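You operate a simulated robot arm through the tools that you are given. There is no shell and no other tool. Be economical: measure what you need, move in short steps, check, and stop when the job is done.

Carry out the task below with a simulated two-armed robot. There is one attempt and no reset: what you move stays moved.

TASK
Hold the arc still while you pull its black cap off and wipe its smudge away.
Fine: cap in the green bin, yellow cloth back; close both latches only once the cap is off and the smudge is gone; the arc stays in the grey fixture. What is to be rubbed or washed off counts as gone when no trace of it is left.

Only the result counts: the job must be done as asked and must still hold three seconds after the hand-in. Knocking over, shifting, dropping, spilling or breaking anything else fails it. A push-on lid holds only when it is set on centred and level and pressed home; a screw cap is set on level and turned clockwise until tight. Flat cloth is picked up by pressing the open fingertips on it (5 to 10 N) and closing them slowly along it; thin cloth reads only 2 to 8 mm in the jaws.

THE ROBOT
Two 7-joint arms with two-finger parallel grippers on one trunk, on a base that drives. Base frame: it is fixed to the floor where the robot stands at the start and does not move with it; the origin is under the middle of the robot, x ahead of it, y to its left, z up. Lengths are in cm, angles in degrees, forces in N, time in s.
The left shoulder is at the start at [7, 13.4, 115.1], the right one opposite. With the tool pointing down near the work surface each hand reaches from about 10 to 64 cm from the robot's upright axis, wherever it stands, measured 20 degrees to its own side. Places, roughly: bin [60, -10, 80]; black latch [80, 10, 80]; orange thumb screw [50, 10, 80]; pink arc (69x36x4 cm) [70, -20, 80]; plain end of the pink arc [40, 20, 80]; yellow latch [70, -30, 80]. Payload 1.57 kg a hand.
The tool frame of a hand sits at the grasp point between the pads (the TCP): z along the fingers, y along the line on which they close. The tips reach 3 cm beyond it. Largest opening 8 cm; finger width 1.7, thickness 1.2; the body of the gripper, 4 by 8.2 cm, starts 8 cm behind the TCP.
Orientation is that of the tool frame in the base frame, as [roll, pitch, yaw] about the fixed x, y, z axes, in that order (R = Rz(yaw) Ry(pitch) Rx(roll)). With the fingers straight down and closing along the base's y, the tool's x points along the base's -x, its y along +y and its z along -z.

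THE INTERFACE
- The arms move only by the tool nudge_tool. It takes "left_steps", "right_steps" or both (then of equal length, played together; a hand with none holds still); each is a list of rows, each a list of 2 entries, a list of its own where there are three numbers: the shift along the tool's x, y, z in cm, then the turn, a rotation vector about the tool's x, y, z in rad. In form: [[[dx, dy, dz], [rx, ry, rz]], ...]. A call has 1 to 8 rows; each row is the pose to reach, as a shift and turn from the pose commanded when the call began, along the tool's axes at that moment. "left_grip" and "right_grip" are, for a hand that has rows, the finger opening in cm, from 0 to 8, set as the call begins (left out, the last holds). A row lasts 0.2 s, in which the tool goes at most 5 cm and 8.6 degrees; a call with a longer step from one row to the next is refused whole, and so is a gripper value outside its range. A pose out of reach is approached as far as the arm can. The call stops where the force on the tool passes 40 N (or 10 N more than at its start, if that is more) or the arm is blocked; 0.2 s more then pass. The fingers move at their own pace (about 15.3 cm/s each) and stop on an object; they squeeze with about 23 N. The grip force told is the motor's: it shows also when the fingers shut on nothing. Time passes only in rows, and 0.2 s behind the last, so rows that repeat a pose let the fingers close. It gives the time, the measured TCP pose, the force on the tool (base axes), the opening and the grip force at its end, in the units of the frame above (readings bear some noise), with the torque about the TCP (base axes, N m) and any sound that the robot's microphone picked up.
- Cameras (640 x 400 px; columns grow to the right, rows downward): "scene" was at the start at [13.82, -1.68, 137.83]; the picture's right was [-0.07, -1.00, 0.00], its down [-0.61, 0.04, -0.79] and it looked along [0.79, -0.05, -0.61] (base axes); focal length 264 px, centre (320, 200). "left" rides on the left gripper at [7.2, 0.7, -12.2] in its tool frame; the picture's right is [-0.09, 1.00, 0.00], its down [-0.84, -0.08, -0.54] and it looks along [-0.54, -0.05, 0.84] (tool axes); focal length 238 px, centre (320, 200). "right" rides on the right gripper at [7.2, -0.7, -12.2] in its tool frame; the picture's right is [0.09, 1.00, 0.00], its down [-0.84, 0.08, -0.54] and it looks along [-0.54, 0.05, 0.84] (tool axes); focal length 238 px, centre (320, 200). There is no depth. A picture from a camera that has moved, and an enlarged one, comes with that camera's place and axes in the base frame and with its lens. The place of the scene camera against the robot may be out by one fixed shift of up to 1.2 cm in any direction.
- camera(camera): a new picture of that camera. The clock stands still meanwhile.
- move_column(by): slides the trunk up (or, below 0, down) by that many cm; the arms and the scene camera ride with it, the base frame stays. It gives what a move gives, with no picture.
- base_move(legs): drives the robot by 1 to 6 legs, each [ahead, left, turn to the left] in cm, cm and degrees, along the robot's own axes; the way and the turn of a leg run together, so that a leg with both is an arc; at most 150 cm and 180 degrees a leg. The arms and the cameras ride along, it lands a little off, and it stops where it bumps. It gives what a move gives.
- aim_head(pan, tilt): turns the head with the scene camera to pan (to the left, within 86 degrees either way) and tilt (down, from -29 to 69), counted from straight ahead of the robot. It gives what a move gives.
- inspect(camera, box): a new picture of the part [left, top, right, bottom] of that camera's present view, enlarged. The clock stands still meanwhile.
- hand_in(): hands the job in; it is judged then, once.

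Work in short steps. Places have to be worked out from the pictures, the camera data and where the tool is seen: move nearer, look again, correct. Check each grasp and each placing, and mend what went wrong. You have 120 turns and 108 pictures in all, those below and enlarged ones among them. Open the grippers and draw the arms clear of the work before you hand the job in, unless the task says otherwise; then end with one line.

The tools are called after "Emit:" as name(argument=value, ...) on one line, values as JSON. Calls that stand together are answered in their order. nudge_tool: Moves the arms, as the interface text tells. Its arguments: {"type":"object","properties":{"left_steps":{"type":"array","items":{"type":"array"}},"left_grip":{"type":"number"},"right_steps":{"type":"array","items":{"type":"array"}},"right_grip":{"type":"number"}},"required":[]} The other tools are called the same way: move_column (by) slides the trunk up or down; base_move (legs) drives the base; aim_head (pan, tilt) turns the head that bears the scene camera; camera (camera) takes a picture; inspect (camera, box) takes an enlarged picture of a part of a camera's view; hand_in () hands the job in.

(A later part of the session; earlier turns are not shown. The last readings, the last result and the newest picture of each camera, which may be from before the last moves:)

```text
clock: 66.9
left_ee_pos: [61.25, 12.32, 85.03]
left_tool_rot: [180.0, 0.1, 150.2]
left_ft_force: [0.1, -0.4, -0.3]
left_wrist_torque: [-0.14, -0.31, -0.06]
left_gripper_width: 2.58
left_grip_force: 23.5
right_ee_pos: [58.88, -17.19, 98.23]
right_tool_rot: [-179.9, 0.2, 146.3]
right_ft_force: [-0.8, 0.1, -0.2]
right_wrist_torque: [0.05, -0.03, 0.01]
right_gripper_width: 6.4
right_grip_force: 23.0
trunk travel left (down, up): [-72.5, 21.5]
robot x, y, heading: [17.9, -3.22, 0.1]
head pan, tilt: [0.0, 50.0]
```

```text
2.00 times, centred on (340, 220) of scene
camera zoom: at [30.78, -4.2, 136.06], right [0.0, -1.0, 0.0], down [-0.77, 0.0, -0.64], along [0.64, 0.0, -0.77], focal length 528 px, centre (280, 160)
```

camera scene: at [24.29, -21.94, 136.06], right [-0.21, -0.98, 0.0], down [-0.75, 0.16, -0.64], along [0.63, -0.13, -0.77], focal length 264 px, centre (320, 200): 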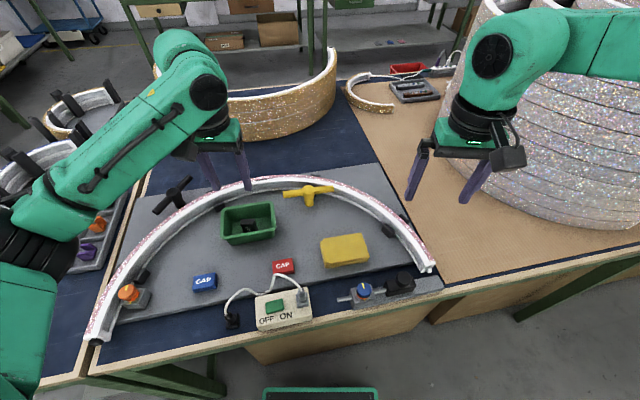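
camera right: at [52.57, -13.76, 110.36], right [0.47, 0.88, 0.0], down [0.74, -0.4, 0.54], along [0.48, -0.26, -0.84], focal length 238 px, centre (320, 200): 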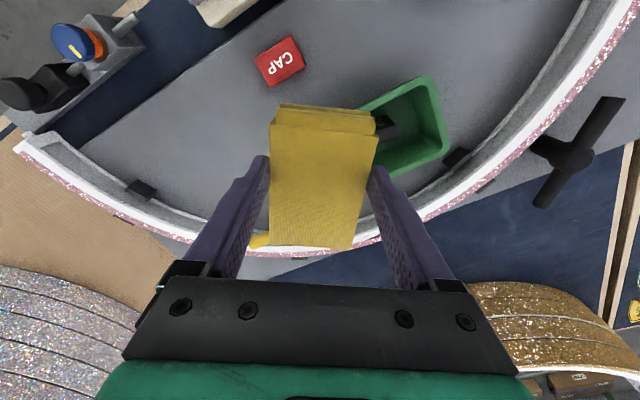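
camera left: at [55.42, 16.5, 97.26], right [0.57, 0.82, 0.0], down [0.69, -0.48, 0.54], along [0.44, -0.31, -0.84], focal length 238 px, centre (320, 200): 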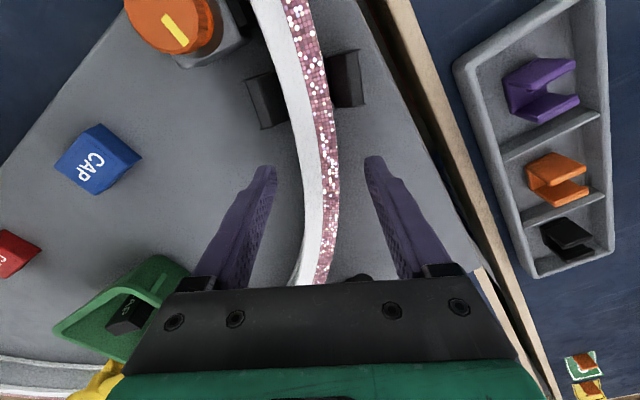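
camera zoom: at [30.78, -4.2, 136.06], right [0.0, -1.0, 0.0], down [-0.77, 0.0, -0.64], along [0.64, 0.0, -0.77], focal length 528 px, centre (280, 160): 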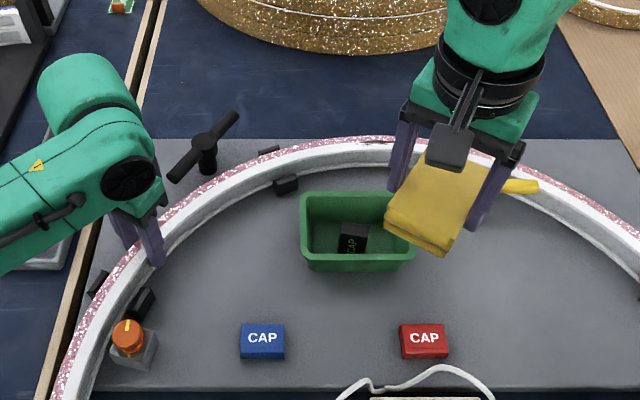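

The arc is held at 2.58 cm with no disturbance. I carry the pad over the smudge (≈[77,-15.7,84.5]) at a hover.

Emit:
nudge_tool(right_steps=[[[-2.8, 2.2, 1], [0, 0, -0.06]], [[-5.5, 4.4, 2], [0, 0, -0.12]], [[-8.3, 6.6, 3], [0, 0, -0.18]], [[-11, 8.8, 4], [0, 0, -0.24]], [[-13.8, 11, 5], [0, 0, -0.3]]])

Emit:
camera(camera="right")

Emit:
inspect(camera="scene", box=[240, 100, 480, 250])

```text
clock: 68.1
left_ee_pos: [61.38, 12.39, 84.87]
left_tool_rot: [180.0, -0.1, 150.3]
left_ft_force: [0.7, 0.1, 0.3]
left_wrist_torque: [0.07, -0.01, 0.05]
left_gripper_width: 2.55
left_grip_force: 22.9
right_ee_pos: [69.71, -20.02, 95.13]
right_tool_rot: [180.0, 0.2, 163.7]
right_ft_force: [1.2, -0.5, -0.1]
right_wrist_torque: [0.01, 0.04, 0.02]
right_gripper_width: 6.4
right_grip_force: 23.3
right hand out of reach, approached as far as the arm can: row 3, 4, 5
trunk travel left (down, up): [-72.5, 21.5]
robot x, y, heading: [18.03, -3.45, -0.0]
head pan, tilt: [0.0, 50.0]
```

```text
53 pictures are left
camera right: at [62.67, -18.55, 107.27], right [0.19, 0.98, 0.0], down [0.82, -0.16, 0.54], along [0.53, -0.1, -0.84], focal length 238 px, centre (320, 200)
```

right: 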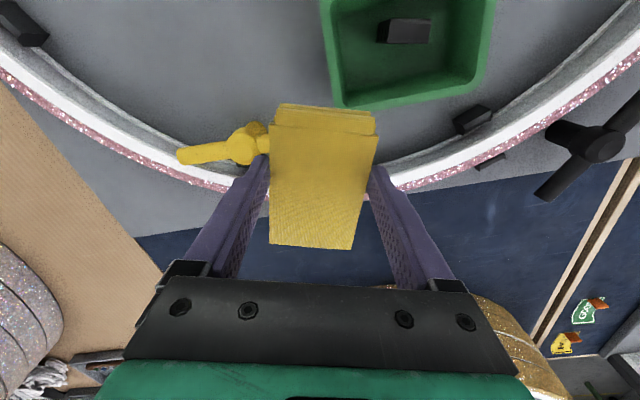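

```text
2.67 times, centred on (360, 175) of scene
camera zoom: at [30.82, -4.2, 136.06], right [0.0, -1.0, 0.0], down [-0.77, 0.0, -0.64], along [0.64, 0.0, -0.77], focal length 703 px, centre (213, 267)
```

zoom: 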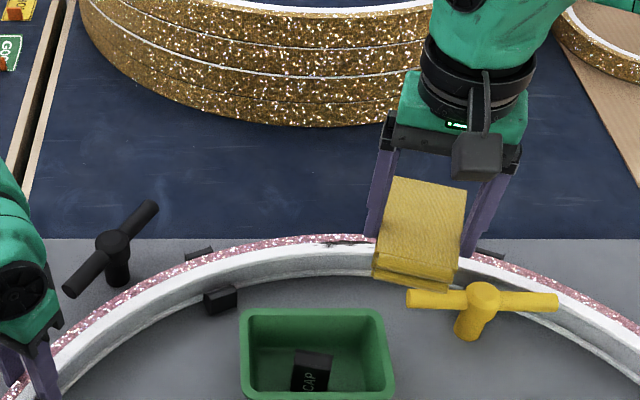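

The right arm tops out ~7 cm short. I release the arc, lift the left hand, and drive 8 cm further forward.

Emit:
nudge_tool(left_steps=[[[0, 0, 0], [0, 0, 0]], [[0, 0, 0], [0, 0, 0]], [[0, 0, -4], [0, 0, 0]], [[0, 0, -8], [0, 0, 0]], [[0, 0, -12], [0, 0, 0]]], left_grip=6)

Emit:
base_move(legs=[[8, 0, 0]])

```text
clock: 69.3
left_ee_pos: [61.25, 12.3, 97.09]
left_tool_rot: [-179.9, 0.1, 150.1]
left_ft_force: [-0.3, -0.4, 0.8]
left_wrist_torque: [0.0, 0.0, 0.02]
left_gripper_width: 6.01
left_grip_force: 0.1
right_ee_pos: [69.71, -19.99, 95.22]
right_tool_rot: [-180.0, 0.2, 163.6]
right_ft_force: [0.4, -0.3, 0.3]
right_wrist_torque: [0.01, -0.02, 0.0]
right_gripper_width: 6.39
right_grip_force: 22.9
trunk travel left (down, up): [-72.5, 21.5]
robot x, y, heading: [17.89, -3.44, -0.1]
head pan, tilt: [0.0, 50.0]
```

```text
clock: 70.0
left_ee_pos: [61.37, 12.4, 96.94]
left_tool_rot: [180.0, -0.1, 150.5]
left_ft_force: [-0.6, -0.8, 0.3]
left_wrist_torque: [0.02, -0.01, -0.01]
left_gripper_width: 6.0
left_grip_force: 0.0
right_ee_pos: [69.81, -19.89, 95.16]
right_tool_rot: [180.0, 0.2, 163.8]
right_ft_force: [0.5, 0.3, -0.5]
right_wrist_torque: [-0.01, 0.02, 0.02]
right_gripper_width: 6.38
right_grip_force: 23.2
trunk travel left (down, up): [-72.5, 21.5]
robot x, y, heading: [18.37, -3.46, -0.1]
head pan, tilt: [0.0, 50.0]
stopped in leg 1: the robot was blocked; the commanded pose is now the measured one
```

The base is against the table, so vertical reach ends ~7 cm short of the smudge. Solution: tilt the hand outward ~28° for wiping and re-grip the pad with that same tilt so it stays flat. First I carry the pad back over its original place.

Emit:
nudge_tool(right_steps=[[[1.6, -2.1, -1], [0, 0, 0.14]], [[3.2, -4.2, -2], [0, 0, 0.28]], [[4.9, -6.3, -3], [0, 0, 0.42]], [[6.5, -8.4, -3], [0, 0, 0.56]], [[8.1, -10.5, -3], [0, 0, 0.7]], [[9.7, -12.6, -3], [0, 0, 0.84]], [[11.4, -14.7, -3], [0, 0, 0.98]], [[13, -16.83, -3], [0, 0, 1.12]]])

Emit:
nudge_tool(right_steps=[[[0, 0, 0], [0, 0, 0.14]], [[0, 0, 0], [0, 0, 0.166]]])

Emit:
camera(camera="right")

```text
clock: 71.8
left_ee_pos: [61.15, 12.32, 97.19]
left_tool_rot: [179.9, -0.1, 150.5]
left_ft_force: [-0.3, -0.1, 0.6]
left_wrist_torque: [0.02, -0.08, 0.04]
left_gripper_width: 6.02
left_grip_force: 0.1
right_ee_pos: [52.47, -32.48, 98.19]
right_tool_rot: [179.8, 0.0, 99.5]
right_ft_force: [-0.5, 0.5, -0.1]
right_wrist_torque: [0.04, -0.01, -0.03]
right_gripper_width: 6.36
right_grip_force: 23.4
trunk travel left (down, up): [-72.5, 21.5]
robot x, y, heading: [18.1, -3.25, 0.1]
head pan, tilt: [0.0, 50.0]
```

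```text
clock: 72.4
left_ee_pos: [61.28, 12.41, 97.0]
left_tool_rot: [180.0, 0.0, 150.5]
left_ft_force: [0.0, -0.2, -0.3]
left_wrist_torque: [0.02, 0.0, -0.03]
left_gripper_width: 6.01
left_grip_force: 0.0
right_ee_pos: [52.57, -32.4, 98.18]
right_tool_rot: [179.8, 0.0, 90.0]
right_ft_force: [-0.3, -0.3, -0.3]
right_wrist_torque: [0.01, 0.0, 0.0]
right_gripper_width: 6.37
right_grip_force: 23.2
trunk travel left (down, up): [-72.5, 21.5]
robot x, y, heading: [17.83, -3.55, 0.4]
head pan, tilt: [0.0, 50.0]
```

```text
51 pictures are left
camera right: at [51.96, -25.19, 110.33], right [1.0, 0.09, 0.0], down [0.08, -0.84, 0.54], along [0.05, -0.54, -0.84], focal length 238 px, centre (320, 200)
```

right: 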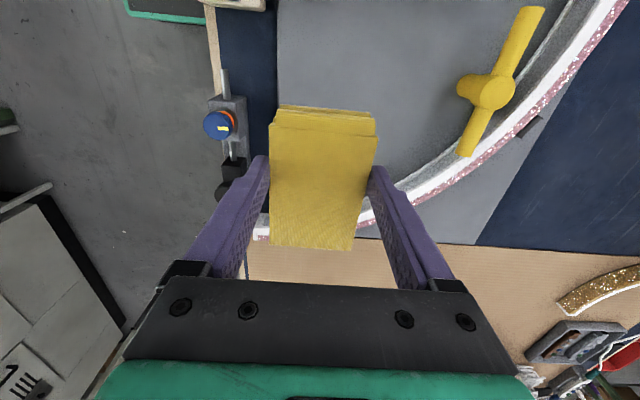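

Right on position; I set the pad down and release it.

Emit:
nudge_tool(right_steps=[[[0, 0, 4], [0, 0, 0]], [[0, 0, 8], [0, 0, 0]], [[0, 0, 11.5], [0, 0, 0]], [[0, 0, 13.3], [0, 0, 0]], [[0, 0, 13.9], [0, 0, 0]]])

Emit:
nudge_tool(right_steps=[[[0, 0, 0], [0, 0, 0]], [[0, 0, 0], [0, 0, 0]], [[0, 0, -3], [0, 0, 0]], [[0, 0, -6], [0, 0, 0]], [[0, 0, -8], [0, 0, 0]]], right_grip=8)

```text
clock: 73.6
left_ee_pos: [61.15, 12.4, 96.97]
left_tool_rot: [179.9, 0.0, 150.6]
left_ft_force: [0.3, -0.1, 0.0]
left_wrist_torque: [0.02, 0.0, -0.01]
left_gripper_width: 6.0
left_grip_force: 0.1
right_ee_pos: [52.68, -32.35, 84.19]
right_tool_rot: [179.8, -0.1, 90.1]
right_ft_force: [-0.2, 0.2, 0.8]
right_wrist_torque: [0.0, 0.01, 0.02]
right_gripper_width: 6.37
right_grip_force: 22.6
trunk travel left (down, up): [-72.5, 21.5]
robot x, y, heading: [17.94, -3.0, 0.5]
head pan, tilt: [0.0, 50.0]
```

```text
clock: 74.8
left_ee_pos: [61.32, 12.36, 97.1]
left_tool_rot: [-180.0, 0.0, 150.5]
left_ft_force: [-0.7, 0.3, -0.3]
left_wrist_torque: [0.03, 0.0, 0.0]
left_gripper_width: 5.97
left_grip_force: 0.0
right_ee_pos: [52.73, -32.3, 92.29]
right_tool_rot: [180.0, 0.0, 90.1]
right_ft_force: [-0.1, -0.1, 0.4]
right_wrist_torque: [0.03, -0.03, -0.06]
right_gripper_width: 8.01
right_grip_force: 0.0
trunk travel left (down, up): [-72.5, 21.5]
robot x, y, heading: [18.12, -3.33, 0.4]
head pan, tilt: [0.0, 50.0]
```

Now tilt the hand by 28° (fingers toward −y) above the pad, shifted 1.2 cm so the tips meet the middle of its sides.

Emit:
nudge_tool(right_steps=[[[0.4, 0, 0], [0, -0.14, 0]], [[0.8, 0, 0], [0, -0.28, 0]], [[1.2, 0, 0], [0, -0.4, 0]], [[1.2, 0, 0], [0, -0.49, 0]]])

Emit:
camera(camera="right")

```text
clock: 75.8
left_ee_pos: [61.39, 12.55, 96.96]
left_tool_rot: [-179.9, 0.0, 150.6]
left_ft_force: [-0.5, 0.1, -0.6]
left_wrist_torque: [-0.05, 0.01, 0.0]
left_gripper_width: 6.02
left_grip_force: 0.1
right_ee_pos: [52.79, -31.23, 92.27]
right_tool_rot: [179.8, 28.2, 90.0]
right_ft_force: [0.3, -0.5, 0.4]
right_wrist_torque: [-0.01, 0.0, -0.01]
right_gripper_width: 8.01
right_grip_force: 0.3
trunk travel left (down, up): [-72.5, 21.5]
robot x, y, heading: [18.17, -2.91, 0.4]
head pan, tilt: [0.0, 50.0]
```

```text
50 pictures are left
camera right: at [52.04, -18.98, 99.55], right [1.0, 0.08, -0.04], down [0.08, -0.48, 0.87], along [0.05, -0.87, -0.48], focal length 238 px, centre (320, 200)
```

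right: 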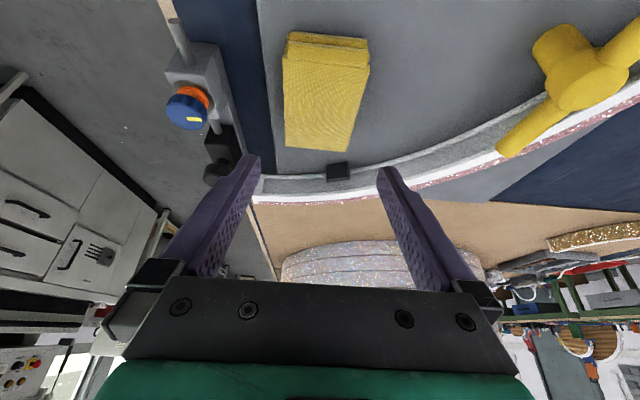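

Descend vertically along the tilted frame to finger height z≈84.3.

Emit:
nudge_tool(right_steps=[[[1.4, -0.1, 2.6], [0, 0, 0]], [[2.8, -0.1, 5.2], [0, 0, 0]], [[3.4, -0.1, 6.35], [0, 0, 0]], [[3.78, -0.1, 7.05], [0, 0, 0]]])

Emit:
camera(camera="right")

```text
clock: 76.8
left_ee_pos: [61.34, 12.45, 97.02]
left_tool_rot: [-179.9, -0.1, 150.6]
left_ft_force: [-0.4, -0.1, -0.2]
left_wrist_torque: [-0.04, 0.0, 0.01]
left_gripper_width: 6.01
left_grip_force: 0.0
right_ee_pos: [52.63, -31.03, 84.24]
right_tool_rot: [179.8, 28.0, 90.0]
right_ft_force: [0.1, -0.4, -0.2]
right_wrist_torque: [0.03, 0.04, 0.01]
right_gripper_width: 8.02
right_grip_force: 0.1
trunk travel left (down, up): [-72.5, 21.5]
robot x, y, heading: [17.67, -3.06, 0.1]
head pan, tilt: [0.0, 50.0]
```

```text
49 pictures are left
camera right: at [51.99, -19.05, 91.56], right [1.0, 0.08, -0.04], down [0.08, -0.48, 0.87], along [0.05, -0.87, -0.49], focal length 238 px, centre (320, 200)
```

right: 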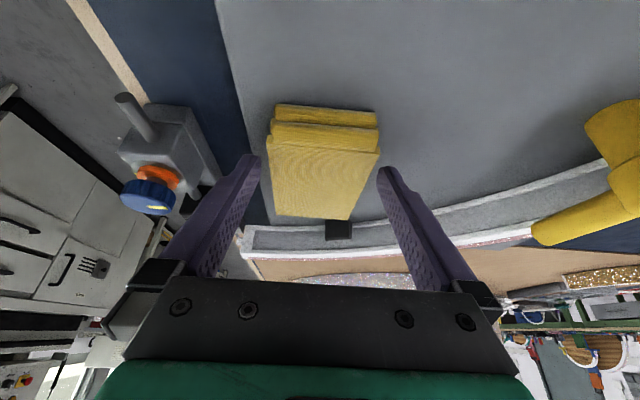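

Positioned beside the pad; close and lift.

Emit:
nudge_tool(right_steps=[[[0, 0, 0], [0, 0, 0]], [[0, 0, 0], [0, 0, 0]], [[0, 0, 0], [0, 0, 0]]], right_grip=0)

Emit:
nudge_tool(right_steps=[[[-1.4, 0, -2.6], [0, 0, 0]], [[-2.8, 0, -5.2], [0, 0, 0]], [[-4.2, 0, -7.8], [0, 0, 0]], [[-5.6, 0, -10.4], [0, 0, 0]], [[-6.6, 0, -12.3], [0, 0, 0]]])

Emit:
camera(camera="right")

```text
clock: 77.6
left_ee_pos: [61.32, 12.45, 97.07]
left_tool_rot: [180.0, 0.0, 150.6]
left_ft_force: [-1.3, 0.3, 0.4]
left_wrist_torque: [-0.01, -0.01, -0.04]
left_gripper_width: 5.99
left_grip_force: 0.0
right_ee_pos: [52.72, -31.23, 84.36]
right_tool_rot: [179.9, 28.1, 89.9]
right_ft_force: [0.0, 0.1, -0.3]
right_wrist_torque: [-0.02, 0.03, -0.01]
right_gripper_width: 6.39
right_grip_force: 22.9
trunk travel left (down, up): [-72.5, 21.5]
robot x, y, heading: [18.09, -3.34, 0.3]
head pan, tilt: [0.0, 50.0]
```

```text
clock: 78.8
left_ee_pos: [61.32, 12.37, 97.08]
left_tool_rot: [180.0, 0.0, 150.4]
left_ft_force: [-0.4, 0.7, 1.2]
left_wrist_torque: [-0.04, -0.01, 0.0]
left_gripper_width: 6.0
left_grip_force: 0.1
right_ee_pos: [52.55, -31.14, 98.23]
right_tool_rot: [179.8, 28.0, 90.1]
right_ft_force: [-0.1, -0.8, -0.8]
right_wrist_torque: [-0.01, -0.03, 0.01]
right_gripper_width: 6.36
right_grip_force: 22.5
trunk travel left (down, up): [-72.5, 21.5]
robot x, y, heading: [17.78, -2.94, 0.3]
head pan, tilt: [0.0, 50.0]
```

```text
48 pictures are left
camera right: at [51.8, -19.09, 105.57], right [1.0, 0.08, -0.04], down [0.08, -0.48, 0.87], along [0.05, -0.87, -0.49], focal length 238 px, centre (320, 200)
```

right: 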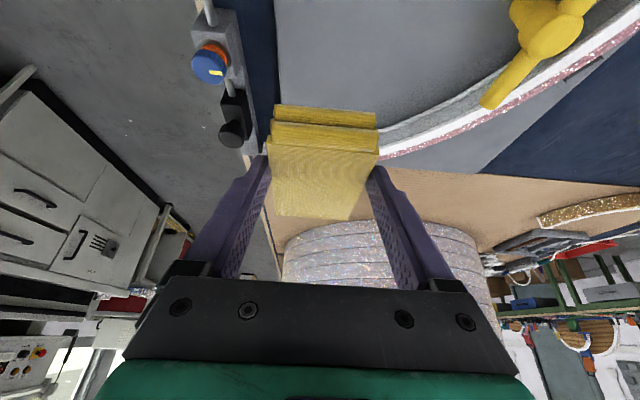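

Pad held flat with the tilted hand. I lower the trunk 7 cm to bring the shoulders level with the tilted wrist for maximum reach.

Emit:
move_column(by=-7)

```text
clock: 79.9
left_ee_pos: [61.36, 12.41, 90.06]
left_tool_rot: [180.0, 0.0, 150.5]
left_ft_force: [1.2, -0.2, 0.3]
left_wrist_torque: [0.01, -0.01, -0.02]
left_gripper_width: 5.99
left_grip_force: 0.1
right_ee_pos: [52.55, -31.22, 91.34]
right_tool_rot: [179.7, 28.1, 90.0]
right_ft_force: [-1.4, -0.1, -1.6]
right_wrist_torque: [0.05, 0.01, 0.0]
right_gripper_width: 6.39
right_grip_force: 22.8
trunk travel left (down, up): [-65.5, 28.5]
robot x, y, heading: [17.97, -3.08, 0.1]
head pan, tilt: [0.0, 50.0]
```

Left: descend and re-grip the arc at the same spot; right: raise and start turning toward yaw 180 with the tilt kept.

Emit:
nudge_tool(left_steps=[[[0, 0, 2], [0, 0, 0]], [[0, 0, 4], [0, 0, 0]], [[0, 0, 5.05], [0, 0, 0]]])

Emit:
nudge_tool(left_steps=[[[0, 0, 0], [0, 0, 0]], [[0, 0, 0], [0, 0, 0]], [[0, 0, 0], [0, 0, 0]]], left_grip=0)

Emit:
nudge_tool(right_steps=[[[0.64, 0.69, -1.19], [-0.067, 0, -0.126]], [[1.28, 1.38, -2.38], [-0.134, 0, -0.252]], [[1.91, 2.06, -3.57], [-0.201, 0, -0.378]], [[2.55, 2.75, -4.76], [-0.268, 0, -0.504]], [[3.19, 3.44, -5.95], [-0.335, 0, -0.63]], [[3.83, 4.13, -7.14], [-0.402, 0, -0.756]], [[4.46, 4.81, -8.34], [-0.469, 0, -0.882]], [[5.1, 5.5, -9.53], [-0.536, 0, -1.008]]])

```text
clock: 80.7
left_ee_pos: [61.36, 12.3, 84.98]
left_tool_rot: [-180.0, 0.0, 150.5]
left_ft_force: [0.9, 0.5, 0.0]
left_wrist_torque: [-0.02, -0.01, -0.02]
left_gripper_width: 6.01
left_grip_force: 0.1
right_ee_pos: [52.52, -31.07, 91.22]
right_tool_rot: [179.8, 28.1, 90.0]
right_ft_force: [-0.6, -0.4, 0.0]
right_wrist_torque: [0.03, 0.02, -0.01]
right_gripper_width: 6.37
right_grip_force: 22.6
trunk travel left (down, up): [-65.5, 28.5]
robot x, y, heading: [18.02, -3.32, 0.4]
head pan, tilt: [0.0, 50.0]
```

```text
clock: 81.5
left_ee_pos: [61.29, 12.44, 84.97]
left_tool_rot: [-180.0, -0.1, 150.6]
left_ft_force: [-0.5, -0.4, -0.1]
left_wrist_torque: [-0.14, -0.1, -0.27]
left_gripper_width: 2.55
left_grip_force: 22.7
right_ee_pos: [52.54, -31.2, 91.26]
right_tool_rot: [180.0, 28.0, 89.9]
right_ft_force: [0.0, -0.3, -0.1]
right_wrist_torque: [0.04, 0.0, 0.0]
right_gripper_width: 6.39
right_grip_force: 23.4
trunk travel left (down, up): [-65.5, 28.5]
robot x, y, heading: [17.64, -3.08, 0.5]
head pan, tilt: [0.0, 50.0]
```

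```text
clock: 83.3
left_ee_pos: [61.33, 12.49, 85.08]
left_tool_rot: [180.0, -0.1, 150.5]
left_ft_force: [-0.2, -1.0, -0.4]
left_wrist_torque: [0.07, 0.13, -0.2]
left_gripper_width: 2.54
left_grip_force: 23.2
right_ee_pos: [58.04, -22.28, 97.33]
right_tool_rot: [-180.0, 28.3, 155.7]
right_ft_force: [0.5, -0.5, -1.2]
right_wrist_torque: [0.02, 0.01, 0.02]
right_gripper_width: 6.39
right_grip_force: 23.4
trunk travel left (down, up): [-65.5, 28.5]
robot x, y, heading: [18.24, -3.4, 0.1]
head pan, tilt: [0.0, 50.0]
```

The arc is held again. I carry the pad out over the smudge at a hover.

Emit:
nudge_tool(right_steps=[[[-2.2, 2.5, 1.7], [-0.03, 0, -0.05]], [[-4.4, 5, 3.4], [-0.06, 0, -0.1]], [[-6.6, 7.5, 5.1], [-0.08, 0, -0.15]], [[-8.9, 10.1, 6.9], [-0.106, 0, -0.2]], [[-11.09, 12.61, 8.58], [-0.132, 0, -0.247]]])

Emit:
inspect(camera="scene", box=[240, 100, 480, 250])

Emit:
camera(camera="right")

```text
clock: 84.5
left_ee_pos: [61.33, 12.32, 85.01]
left_tool_rot: [-180.0, -0.1, 150.5]
left_ft_force: [-0.6, -1.1, -0.9]
left_wrist_torque: [0.05, -0.17, -0.08]
left_gripper_width: 2.57
left_grip_force: 23.3
right_ee_pos: [75.84, -16.45, 94.84]
right_tool_rot: [-180.0, 28.0, 171.6]
right_ft_force: [0.2, -0.1, -0.5]
right_wrist_torque: [0.02, 0.04, 0.01]
right_gripper_width: 6.39
right_grip_force: 22.5
trunk travel left (down, up): [-65.5, 28.5]
robot x, y, heading: [18.17, -3.26, 0.3]
head pan, tilt: [0.0, 50.0]
```

```text
2.67 times, centred on (360, 175) of scene
camera zoom: at [31.0, -4.25, 129.06], right [0.01, -1.0, 0.0], down [-0.77, 0.0, -0.64], along [0.64, 0.0, -0.77], focal length 703 px, centre (213, 267)
```

zoom: 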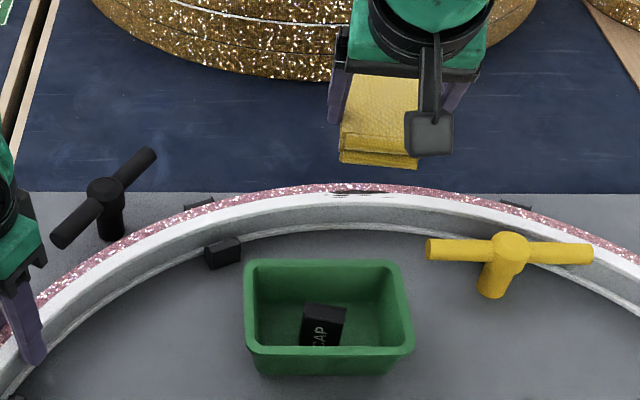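

```text
46 pictures are left
camera right: at [63.76, -15.36, 102.12], right [0.07, 1.0, -0.05], down [0.49, 0.01, 0.87], along [0.87, -0.08, -0.49], focal length 238 px, centre (320, 200)
```

right: 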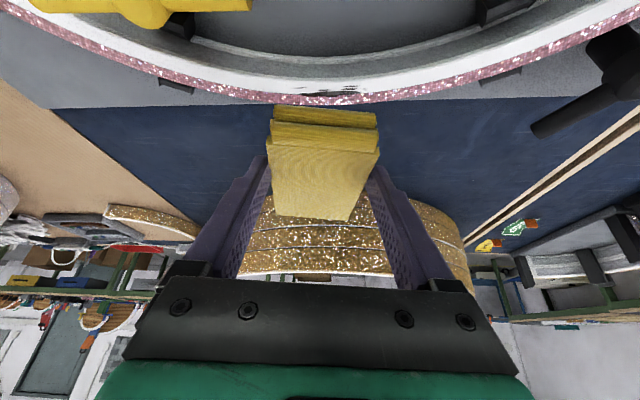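

The smudge at [76.7,-16] lies directly below the pad. Descend to just above contact, then creep.

Emit:
nudge_tool(right_steps=[[[1.4, 0, 2.6], [0, 0, 0]], [[2.3, 0, 4.4], [0, 0, 0]], [[2.9, 0, 5.5], [0, 0, 0]]])

Emit:
nudge_tool(right_steps=[[[0.1, 0, 0.18], [0, 0, 0]], [[0.19, 0, 0.35], [0, 0, 0]]])

```text
clock: 85.3
left_ee_pos: [61.31, 12.31, 85.08]
left_tool_rot: [180.0, -0.1, 150.6]
left_ft_force: [-0.4, 0.0, -0.5]
left_wrist_torque: [0.01, -0.1, -0.12]
left_gripper_width: 2.57
left_grip_force: 22.9
right_ee_pos: [75.35, -16.73, 88.86]
right_tool_rot: [179.9, 28.2, 171.6]
right_ft_force: [1.3, -0.7, -0.4]
right_wrist_torque: [-0.02, 0.0, 0.0]
right_gripper_width: 6.4
right_grip_force: 23.0
right hand out of reach, approached as far as the arm can: row 3
trunk travel left (down, up): [-65.5, 28.5]
robot x, y, heading: [17.98, -3.39, 0.1]
head pan, tilt: [0.0, 50.0]
```

```text
clock: 85.9
left_ee_pos: [61.35, 12.51, 84.98]
left_tool_rot: [-180.0, -0.1, 150.4]
left_ft_force: [-0.1, 0.4, -0.4]
left_wrist_torque: [-0.07, -0.08, -0.12]
left_gripper_width: 2.56
left_grip_force: 23.2
right_ee_pos: [75.37, -16.94, 88.59]
right_tool_rot: [-180.0, 28.2, 171.7]
right_ft_force: [0.7, -0.1, 0.2]
right_wrist_torque: [-0.01, 0.04, -0.03]
right_gripper_width: 6.39
right_grip_force: 22.8
trunk travel left (down, up): [-65.5, 28.5]
robot x, y, heading: [17.69, -3.43, 0.1]
head pan, tilt: [0.0, 50.0]
```

I'm at the edge of reach but the pad covers ±5 cm in x, so I pull back 0.5 cm and keep lowering to contact.

Emit:
nudge_tool(right_steps=[[[0.58, -0.07, 0.03], [0, 0, 0]]])

Emit:
nudge_tool(right_steps=[[[0.1, 0, 0.18], [0, 0, 0]]])

Emit:
nudge_tool(right_steps=[[[0.1, 0, 0.18], [0, 0, 0]]])

```text
clock: 86.3
left_ee_pos: [61.26, 12.38, 85.08]
left_tool_rot: [180.0, -0.1, 150.4]
left_ft_force: [-1.0, -0.6, 0.4]
left_wrist_torque: [-0.04, -0.05, -0.15]
left_gripper_width: 2.57
left_grip_force: 23.0
right_ee_pos: [75.02, -16.69, 88.1]
right_tool_rot: [-180.0, 28.2, 171.8]
right_ft_force: [0.7, -0.7, -0.9]
right_wrist_torque: [-0.02, 0.0, 0.01]
right_gripper_width: 6.38
right_grip_force: 22.9
trunk travel left (down, up): [-65.5, 28.5]
robot x, y, heading: [18.15, -3.08, 0.2]
head pan, tilt: [0.0, 50.0]
```

```text
clock: 86.7
left_ee_pos: [61.29, 12.25, 84.98]
left_tool_rot: [180.0, -0.1, 150.7]
left_ft_force: [1.3, -0.7, -0.1]
left_wrist_torque: [0.13, 0.22, 0.1]
left_gripper_width: 2.57
left_grip_force: 23.4
right_ee_pos: [75.03, -16.63, 88.12]
right_tool_rot: [179.9, 28.3, 171.7]
right_ft_force: [-2.0, -0.1, 4.4]
right_wrist_torque: [0.19, -0.08, 0.05]
right_gripper_width: 6.38
right_grip_force: 23.2
trunk travel left (down, up): [-65.5, 28.5]
robot x, y, heading: [18.12, -3.64, 0.2]
head pan, tilt: [0.0, 50.0]
```

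```text
clock: 87.1
left_ee_pos: [61.22, 12.33, 85.11]
left_tool_rot: [180.0, -0.1, 150.5]
left_ft_force: [2.0, -3.7, -2.0]
left_wrist_torque: [0.24, 0.53, 0.06]
left_gripper_width: 2.55
left_grip_force: 23.1
right_ee_pos: [75.02, -16.84, 88.08]
right_tool_rot: [179.8, 28.6, 171.5]
right_ft_force: [1.0, 0.2, 14.9]
right_wrist_torque: [0.09, -0.25, 0.01]
right_gripper_width: 6.4
right_grip_force: 23.0
trunk travel left (down, up): [-65.5, 28.5]
robot x, y, heading: [18.34, -3.21, 0.3]
head pan, tilt: [0.0, 50.0]
```

Contact with 15 N. I ease slightly and wipe to and fro along the arc.

Emit:
nudge_tool(right_steps=[[[0.1, 1.2, -0.13], [0, 0, 0]], [[0.25, 2.4, -0.21], [0, 0, 0]], [[0.1, 1.2, -0.13], [0, 0, 0]], [[-0.05, 0, -0.05], [0, 0, 0]], [[-0.2, -1.2, 0.03], [0, 0, 0]], [[-0.35, -2.4, 0.11], [0, 0, 0]], [[-0.2, -1.2, 0.03], [0, 0, 0]], [[-0.05, 0, -0.05], [0, 0, 0]]])

Emit:
nudge_tool(right_steps=[[[0.15, 1.2, -0.08], [0, 0, 0]], [[0.3, 2.4, -0.16], [0, 0, 0]], [[0.15, 1.2, -0.08], [0, 0, 0]], [[0, 0, 0], [0, 0, 0]], [[-0.15, -1.2, 0.08], [0, 0, 0]], [[-0.3, -2.4, 0.16], [0, 0, 0]], [[-0.15, -1.2, 0.08], [0, 0, 0]], [[0, 0, 0], [0, 0, 0]]])

```text
clock: 88.9
left_ee_pos: [61.21, 12.41, 85.14]
left_tool_rot: [179.8, 0.0, 150.5]
left_ft_force: [-0.7, 2.4, 0.9]
left_wrist_torque: [-0.17, -0.03, 0.02]
left_gripper_width: 2.56
left_grip_force: 23.4
right_ee_pos: [74.78, -16.88, 88.01]
right_tool_rot: [-179.9, 28.4, 171.4]
right_ft_force: [1.0, -7.5, 18.5]
right_wrist_torque: [-0.21, -0.3, -0.12]
right_gripper_width: 6.4
right_grip_force: 24.0
right hand out of reach, approached as far as the arm can: row 1, 2, 3
trunk travel left (down, up): [-65.5, 28.5]
robot x, y, heading: [17.96, -3.18, 0.5]
head pan, tilt: [0.0, 50.0]
```

```text
clock: 90.7
left_ee_pos: [61.12, 12.4, 85.06]
left_tool_rot: [179.9, 0.0, 150.5]
left_ft_force: [-0.9, 2.6, 1.2]
left_wrist_torque: [-0.1, 0.03, -0.02]
left_gripper_width: 2.57
left_grip_force: 22.8
right_ee_pos: [74.85, -16.94, 87.97]
right_tool_rot: [-180.0, 28.5, 171.4]
right_ft_force: [0.6, -7.2, 15.5]
right_wrist_torque: [-0.17, -0.26, -0.08]
right_gripper_width: 6.4
right_grip_force: 22.7
right hand out of reach, approached as far as the arm can: row 1, 2, 3
trunk travel left (down, up): [-65.5, 28.5]
robot x, y, heading: [18.02, -3.45, 0.4]
head pan, tilt: [0.0, 50.0]
```

Wiped with ~15 N and the arc stayed put. I lift the pad, draw it back and look at the smudge.

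Emit:
nudge_tool(right_steps=[[[-1.4, 0, -2.6], [0, 0, 0]], [[-2.8, 0, -5.3], [0, 0, 0]], [[0.3, -1, -7.6], [0, 0, 0]], [[3.5, -2, -9.9], [0, 0, 0]]])

Emit:
inspect(camera="right", box=[200, 40, 440, 190])

Emit:
inspect(camera="scene", box=[300, 130, 460, 230])

```text
clock: 91.7
left_ee_pos: [61.22, 12.41, 85.1]
left_tool_rot: [179.9, 0.0, 150.5]
left_ft_force: [-1.1, 1.3, 0.1]
left_wrist_torque: [-0.42, -0.48, -0.12]
left_gripper_width: 2.52
left_grip_force: 22.8
right_ee_pos: [66.98, -17.6, 94.89]
right_tool_rot: [-180.0, 28.1, 171.4]
right_ft_force: [0.5, 0.1, -0.6]
right_wrist_torque: [0.04, -0.01, -0.03]
right_gripper_width: 6.38
right_grip_force: 22.5
trunk travel left (down, up): [-65.5, 28.5]
robot x, y, heading: [17.93, -3.31, 0.3]
head pan, tilt: [0.0, 50.0]
```

```text
2.67 times, centred on (320, 115) of right
camera zoom: at [54.98, -16.44, 102.14], right [0.07, 1.0, -0.04], down [0.49, 0.01, 0.87], along [0.87, -0.08, -0.49], focal length 636 px, centre (320, 427)
```

zoom: 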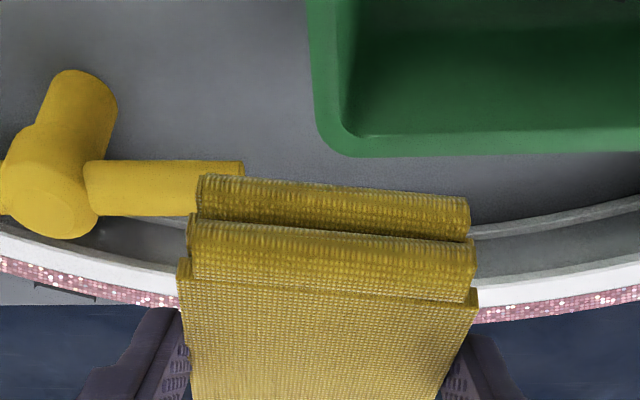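

```text
4.00 times, centred on (380, 180) of scene
camera zoom: at [30.71, -4.26, 129.07], right [0.01, -1.0, 0.0], down [-0.77, 0.0, -0.64], along [0.64, 0.0, -0.77], focal length 1055 px, centre (80, 280)
```

zoom: 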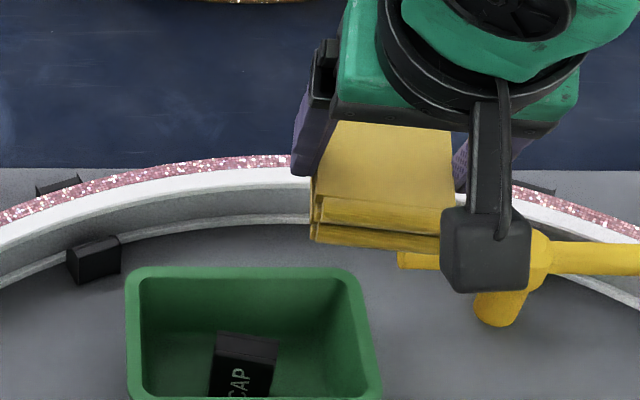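

The hand blocks the view; I draw it further back.

Emit:
nudge_tool(right_steps=[[[2.2, -1.5, -2.7], [0, 0, 0]], [[4.4, -3, -5.4], [0, 0, 0]], [[6.46, -4.4, -8], [0, 0, 0]]])

Emit:
inspect(camera="scene", box=[300, 130, 460, 230])

```text
clock: 92.5
left_ee_pos: [61.14, 12.4, 84.95]
left_tool_rot: [179.9, -0.1, 150.4]
left_ft_force: [0.1, 2.0, -0.5]
left_wrist_torque: [-0.1, -0.45, -0.13]
left_gripper_width: 2.54
left_grip_force: 23.4
right_ee_pos: [56.98, -20.5, 98.94]
right_tool_rot: [179.9, 28.3, 171.6]
right_ft_force: [0.6, 0.1, -0.9]
right_wrist_torque: [-0.01, 0.03, 0.03]
right_gripper_width: 6.39
right_grip_force: 23.1
trunk travel left (down, up): [-65.5, 28.5]
robot x, y, heading: [17.88, -3.68, 0.5]
head pan, tilt: [0.0, 50.0]
```

```text
4.00 times, centred on (380, 180) of scene
camera zoom: at [30.73, -4.3, 129.07], right [0.01, -1.0, 0.0], down [-0.77, 0.0, -0.64], along [0.64, 0.0, -0.77], focal length 1055 px, centre (80, 280)
```

zoom: 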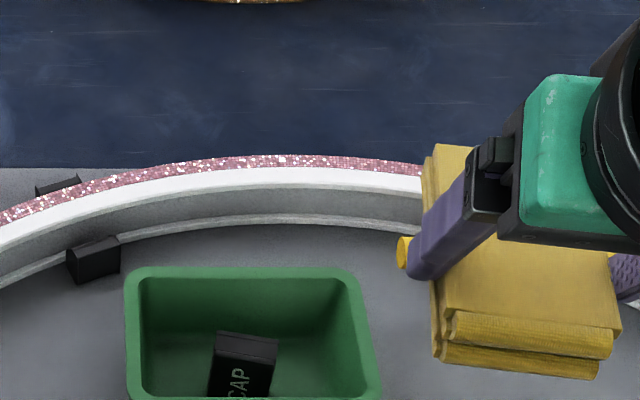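

The smudge spot (≈(374,172) in the scene view) looks clean. I zoom in harder to be sure.

Emit:
inspect(camera="scene", box=[345, 155, 405, 190])

Emit:
inspect(camera="scene", box=[180, 130, 500, 330])

```text
10.67 times, centred on (375, 172) of scene
camera zoom: at [30.73, -4.3, 129.07], right [0.01, -1.0, 0.0], down [-0.77, 0.0, -0.64], along [0.64, 0.0, -0.77], focal length 2814 px, centre (-267, 493)
```

zoom: 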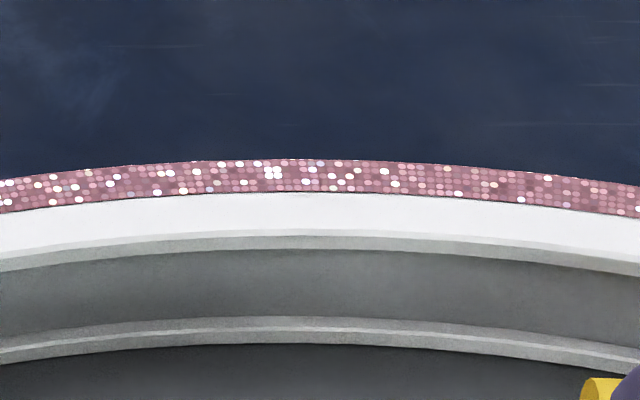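

```text
2.00 times, centred on (340, 230) of scene
camera zoom: at [30.73, -4.3, 129.07], right [0.01, -1.0, 0.0], down [-0.77, 0.0, -0.64], along [0.64, 0.0, -0.77], focal length 528 px, centre (280, 140)
```

zoom: 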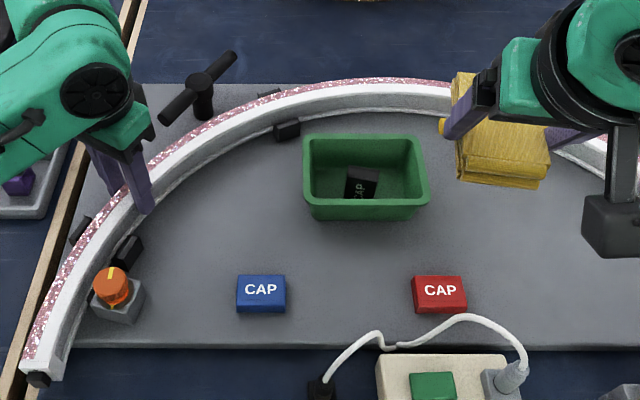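

The smudge is completely gone. Now the pad goes back: I bring it above its place, turning to yaw 90 with the tilt kept.

Emit:
nudge_tool(right_steps=[[[0.3, -1.4, -0.17], [0.067, 0, 0.125]], [[0.6, -2.8, -0.33], [0.135, 0, 0.25]], [[0.9, -4.2, -0.5], [0.2025, 0, 0.376]], [[1.2, -5.6, -0.67], [0.27, 0, 0.501]], [[1.5, -7, -0.83], [0.3375, 0, 0.6265]], [[1.8, -8.4, -1], [0.405, 0, 0.752]], [[2.1, -9.8, -1.17], [0.4725, 0, 0.877]], [[2.45, -11.2, -1.33], [0.54, 0, 1.002]]])

Emit:
nudge_tool(right_steps=[[[0, 0, 0], [0.067, 0, 0.125]], [[0, 0, 0], [0.135, 0, 0.251]]])

Emit:
camera(camera="right")

```text
clock: 94.3
left_ee_pos: [61.38, 12.3, 85.12]
left_tool_rot: [-179.9, 0.0, 150.5]
left_ft_force: [1.0, 0.7, 1.7]
left_wrist_torque: [0.08, 0.06, -0.09]
left_gripper_width: 2.55
left_grip_force: 23.2
right_ee_pos: [52.53, -31.11, 98.97]
right_tool_rot: [-179.8, 28.3, 106.3]
right_ft_force: [-0.6, 0.3, -0.2]
right_wrist_torque: [0.01, -0.01, 0.01]
right_gripper_width: 6.39
right_grip_force: 23.4
trunk travel left (down, up): [-65.5, 28.5]
robot x, y, heading: [18.34, -3.2, 0.3]
head pan, tilt: [0.0, 50.0]
```

```text
clock: 94.9
left_ee_pos: [61.42, 12.48, 85.11]
left_tool_rot: [-179.9, 0.0, 150.6]
left_ft_force: [0.8, 0.3, 2.0]
left_wrist_torque: [-0.14, 0.16, -0.14]
left_gripper_width: 2.56
left_grip_force: 23.2
right_ee_pos: [52.65, -31.24, 98.98]
right_tool_rot: [-179.9, 28.5, 90.0]
right_ft_force: [0.1, -0.1, -0.3]
right_wrist_torque: [0.03, -0.01, 0.0]
right_gripper_width: 6.39
right_grip_force: 22.7
trunk travel left (down, up): [-65.5, 28.5]
robot x, y, heading: [18.0, -2.87, 0.3]
head pan, tilt: [0.0, 50.0]
```

```text
40 pictures are left
camera right: at [52.05, -19.07, 106.17], right [1.0, 0.08, -0.05], down [0.08, -0.48, 0.87], along [0.05, -0.87, -0.48], focal length 238 px, centre (320, 200)
```

right: 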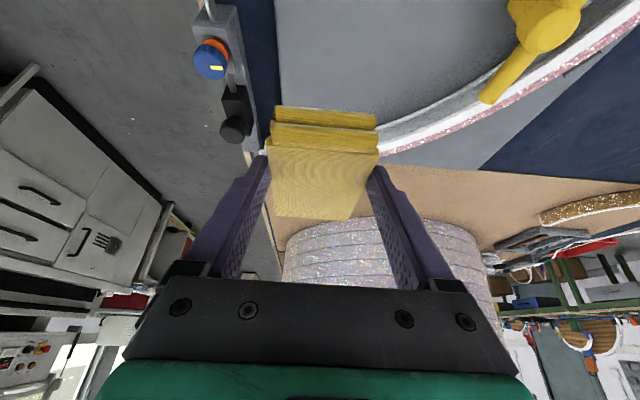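

Exactly above. Lower the pad to the board (14.6 cm), then release.

Emit:
nudge_tool(right_steps=[[[1.9, 0, 3.5], [0, 0, 0]], [[3.8, 0, 7], [0, 0, 0]], [[5.6, 0, 10.4], [0, 0, 0]], [[6.6, 0, 12.2], [0, 0, 0]], [[6.97, 0, 12.85], [0, 0, 0]]])

Emit:
nudge_tool(right_steps=[[[0, 0, 0], [0, 0, 0]], [[0, 0, 0], [0, 0, 0]], [[-1.4, 0, -2.6], [0, 0, 0]], [[-2.8, 0, -5.2], [0, 0, 0]], [[-4.2, 0, -7.8], [0, 0, 0]], [[-5.6, 0, -10.4], [0, 0, 0]]], right_grip=8)

Emit:
camera(camera="right")

```text
clock: 96.1
left_ee_pos: [61.28, 12.47, 85.02]
left_tool_rot: [-179.9, 0.0, 150.6]
left_ft_force: [0.1, 0.5, 1.5]
left_wrist_torque: [0.05, 0.17, -0.18]
left_gripper_width: 2.56
left_grip_force: 22.7
right_ee_pos: [52.62, -31.22, 84.4]
right_tool_rot: [-179.9, 28.3, 90.1]
right_ft_force: [-0.1, 0.7, -0.9]
right_wrist_torque: [0.02, 0.02, -0.02]
right_gripper_width: 6.39
right_grip_force: 23.1
trunk travel left (down, up): [-65.5, 28.5]
robot x, y, heading: [18.18, -3.06, 0.3]
head pan, tilt: [0.0, 50.0]
```

```text
clock: 97.5
left_ee_pos: [61.24, 12.47, 85.07]
left_tool_rot: [180.0, -0.1, 150.5]
left_ft_force: [-0.9, -0.1, 1.5]
left_wrist_torque: [-0.08, -0.12, 0.13]
left_gripper_width: 2.55
left_grip_force: 23.0
right_ee_pos: [52.59, -31.05, 96.29]
right_tool_rot: [-179.8, 28.4, 90.1]
right_ft_force: [-0.2, 0.6, -0.2]
right_wrist_torque: [0.0, 0.03, -0.02]
right_gripper_width: 8.01
right_grip_force: 0.1
trunk travel left (down, up): [-65.5, 28.5]
robot x, y, heading: [18.09, -3.27, 0.3]
head pan, tilt: [0.0, 50.0]
```

```text
39 pictures are left
camera right: at [51.98, -19.05, 103.4], right [1.0, 0.08, -0.05], down [0.08, -0.48, 0.87], along [0.05, -0.87, -0.48], focal length 238 px, centre (320, 200)
```

right: 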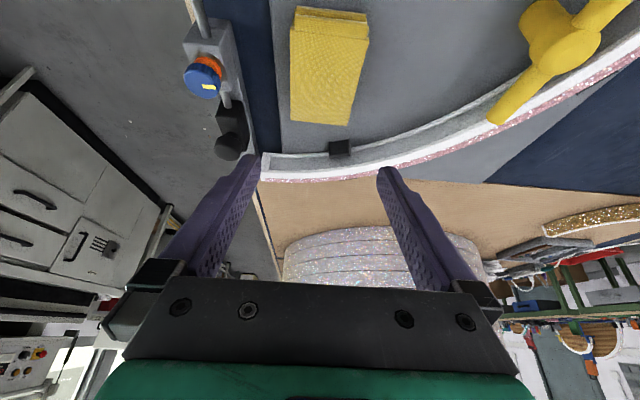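

The cloth is back in place. Now the latches: I level the right hand, turn it and go above the yellow latch for a close look.

Emit:
nudge_tool(right_steps=[[[0, 0, 0], [0, 0.14, 0]], [[0, 0, 0], [0, 0.28, 0]], [[0, 0, 0], [0, 0.42, 0]], [[0, 0, 0], [0, 0.495, 0]]])

Emit:
nudge_tool(right_steps=[[[0.3, 1.6, -0.6], [0, 0, -0.14]], [[0.6, 3.2, -1.2], [0, 0, -0.28]], [[0.9, 4.9, -1.8], [0, 0, -0.42]], [[1.2, 6.5, -2.4], [0, 0, -0.56]], [[1.5, 8.1, -3], [0, 0, -0.7]], [[1.8, 9.8, -3.6], [0, 0, -0.84]], [[2, 11.4, -4], [0, 0, -0.98]]])

Emit:
camera(camera="right")

```text
clock: 98.5
left_ee_pos: [61.15, 12.45, 85.08]
left_tool_rot: [-179.9, -0.1, 150.5]
left_ft_force: [-0.5, -0.6, -0.4]
left_wrist_torque: [0.18, -0.09, 0.0]
left_gripper_width: 2.55
left_grip_force: 23.0
right_ee_pos: [52.59, -31.11, 96.21]
right_tool_rot: [-179.9, -0.1, 90.2]
right_ft_force: [0.5, 0.7, -0.2]
right_wrist_torque: [0.0, 0.01, 0.03]
right_gripper_width: 8.04
right_grip_force: 0.1
trunk travel left (down, up): [-65.5, 28.5]
robot x, y, heading: [17.74, -3.49, 0.9]
head pan, tilt: [0.0, 50.0]
```

```text
clock: 100.1
left_ee_pos: [61.42, 12.39, 85.07]
left_tool_rot: [180.0, -0.1, 150.5]
left_ft_force: [0.2, -0.3, 0.8]
left_wrist_torque: [-0.04, 0.4, -0.22]
left_gripper_width: 2.56
left_grip_force: 22.7
right_ee_pos: [64.07, -29.09, 99.98]
right_tool_rot: [180.0, -0.1, 146.4]
right_ft_force: [0.4, 0.6, -0.6]
right_wrist_torque: [0.0, 0.0, -0.01]
right_gripper_width: 8.01
right_grip_force: 0.0
trunk travel left (down, up): [-65.5, 28.5]
robot x, y, heading: [17.59, -3.13, 0.2]
head pan, tilt: [0.0, 50.0]
```

```text
38 pictures are left
camera right: at [57.81, -25.7, 112.23], right [0.48, 0.88, 0.0], down [0.74, -0.4, 0.54], along [0.47, -0.26, -0.84], focal length 238 px, centre (320, 200)
```

right: 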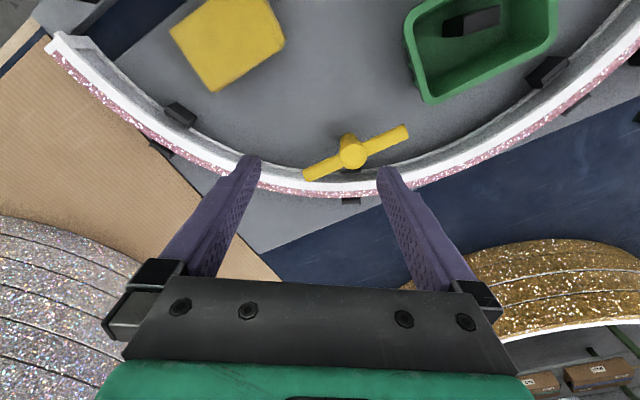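

I locate the yellow latch post at ≈[68,-27.2], bar top z≈87.5, bar lying along y (half length 6); its short way to the radial (closed) direction is counter-clockwise ~70°. I'll hook its +y end with closed fingertips and sweep it around. First position the hand, closed and tilted slightly outward.

Emit:
nudge_tool(right_steps=[[[0.3, 1.8, 0.5], [0, 0, -0.14]], [[0.6, 3.6, 1], [0, 0, -0.28]], [[0.9, 5.4, 1.5], [0, 0, -0.42]], [[1.15, 7.16, 2], [0, 0, -0.5]]], right_grip=0)

Emit:
nudge_tool(right_steps=[[[-0.8, 0, 0], [0, -0.14, 0]], [[-1.6, 0, 0], [0, -0.28, 0]], [[-2.6, 0, 0], [0, -0.3, 0]]])

Emit:
camera(camera="right")

Emit:
inspect(camera="scene", box=[320, 130, 480, 230])

```text
clock: 101.1
left_ee_pos: [61.32, 12.32, 85.01]
left_tool_rot: [-180.0, 0.0, 150.5]
left_ft_force: [0.0, 1.2, 0.7]
left_wrist_torque: [-0.17, 0.19, -0.18]
left_gripper_width: 2.55
left_grip_force: 23.2
right_ee_pos: [67.18, -22.46, 98.08]
right_tool_rot: [180.0, -0.1, 175.0]
right_ft_force: [0.5, -0.7, 1.1]
right_wrist_torque: [-0.03, 0.05, 0.0]
right_gripper_width: 0.02
right_grip_force: 21.2
trunk travel left (down, up): [-65.5, 28.5]
robot x, y, heading: [17.97, -3.24, 0.5]
head pan, tilt: [0.0, 50.0]
```

```text
clock: 101.9
left_ee_pos: [61.32, 12.41, 85.01]
left_tool_rot: [179.8, 0.0, 150.5]
left_ft_force: [0.1, 0.8, 0.7]
left_wrist_torque: [-0.09, 0.03, -0.2]
left_gripper_width: 2.56
left_grip_force: 23.5
right_ee_pos: [69.8, -22.86, 98.09]
right_tool_rot: [-180.0, 17.1, 174.9]
right_ft_force: [-0.3, -0.3, -0.4]
right_wrist_torque: [-0.03, 0.0, 0.01]
right_gripper_width: 0.02
right_grip_force: 21.4
trunk travel left (down, up): [-65.5, 28.5]
robot x, y, heading: [17.84, -3.12, 0.3]
head pan, tilt: [0.0, 50.0]
```

```text
37 pictures are left
camera right: at [59.27, -22.53, 107.55], right [0.0, 1.0, -0.03], down [0.64, 0.02, 0.76], along [0.76, -0.02, -0.64], focal length 238 px, centre (320, 200)
```

right: 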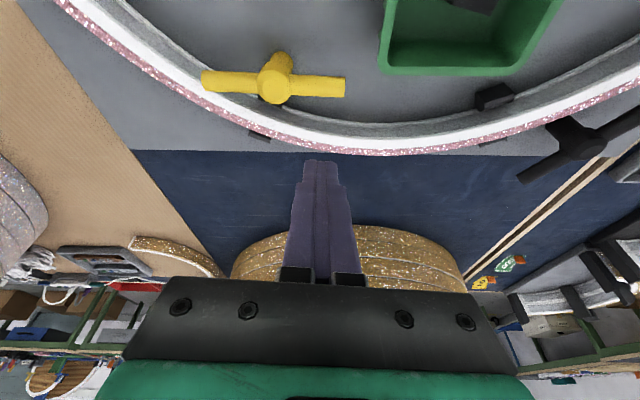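

```text
4.00 times, centred on (400, 180) of scene
camera zoom: at [30.86, -4.23, 129.07], right [0.01, -1.0, 0.0], down [-0.77, 0.0, -0.64], along [0.64, 0.0, -0.77], focal length 1055 px, centre (0, 280)
```

zoom: 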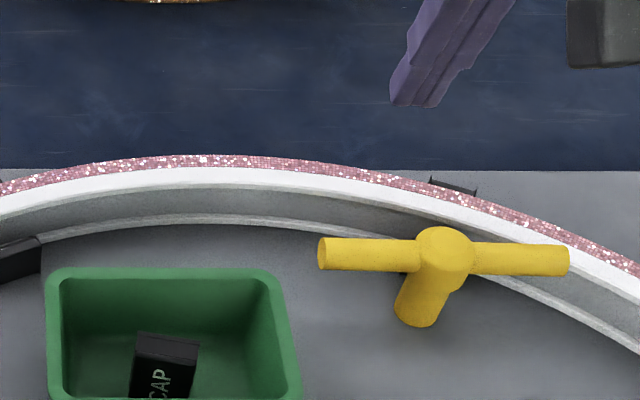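

The bar is confirmed: post [68.1,-27.05], ends at y≈-21 and -33.3. Tips are just beyond its +x side; I lower them beside it.

Emit:
nudge_tool(right_steps=[[[1.2, 0, 4], [0, 0, 0]], [[2.1, 0, 7], [0, 0, 0]], [[2.79, 0, 9.08], [0, 0, 0]]])

Emit:
inspect(camera="scene", box=[320, 130, 480, 230])

```text
clock: 102.7
left_ee_pos: [61.26, 12.45, 85.04]
left_tool_rot: [-180.0, 0.0, 150.5]
left_ft_force: [0.2, -1.1, -0.4]
left_wrist_torque: [0.07, 0.03, -0.07]
left_gripper_width: 2.56
left_grip_force: 22.4
right_ee_pos: [69.72, -22.76, 88.59]
right_tool_rot: [180.0, 17.0, 174.8]
right_ft_force: [-0.1, 0.1, 1.7]
right_wrist_torque: [-0.01, 0.0, 0.0]
right_gripper_width: 0.0
right_grip_force: 21.3
trunk travel left (down, up): [-65.5, 28.5]
robot x, y, heading: [17.63, -2.91, 0.1]
head pan, tilt: [0.0, 50.0]
```

```text
4.00 times, centred on (400, 180) of scene
camera zoom: at [30.84, -4.24, 129.07], right [0.01, -1.0, 0.0], down [-0.77, 0.0, -0.64], along [0.64, 0.0, -0.77], focal length 1055 px, centre (0, 280)
```

zoom: 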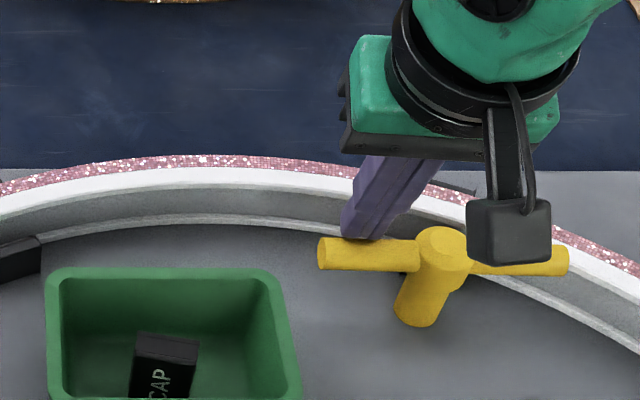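

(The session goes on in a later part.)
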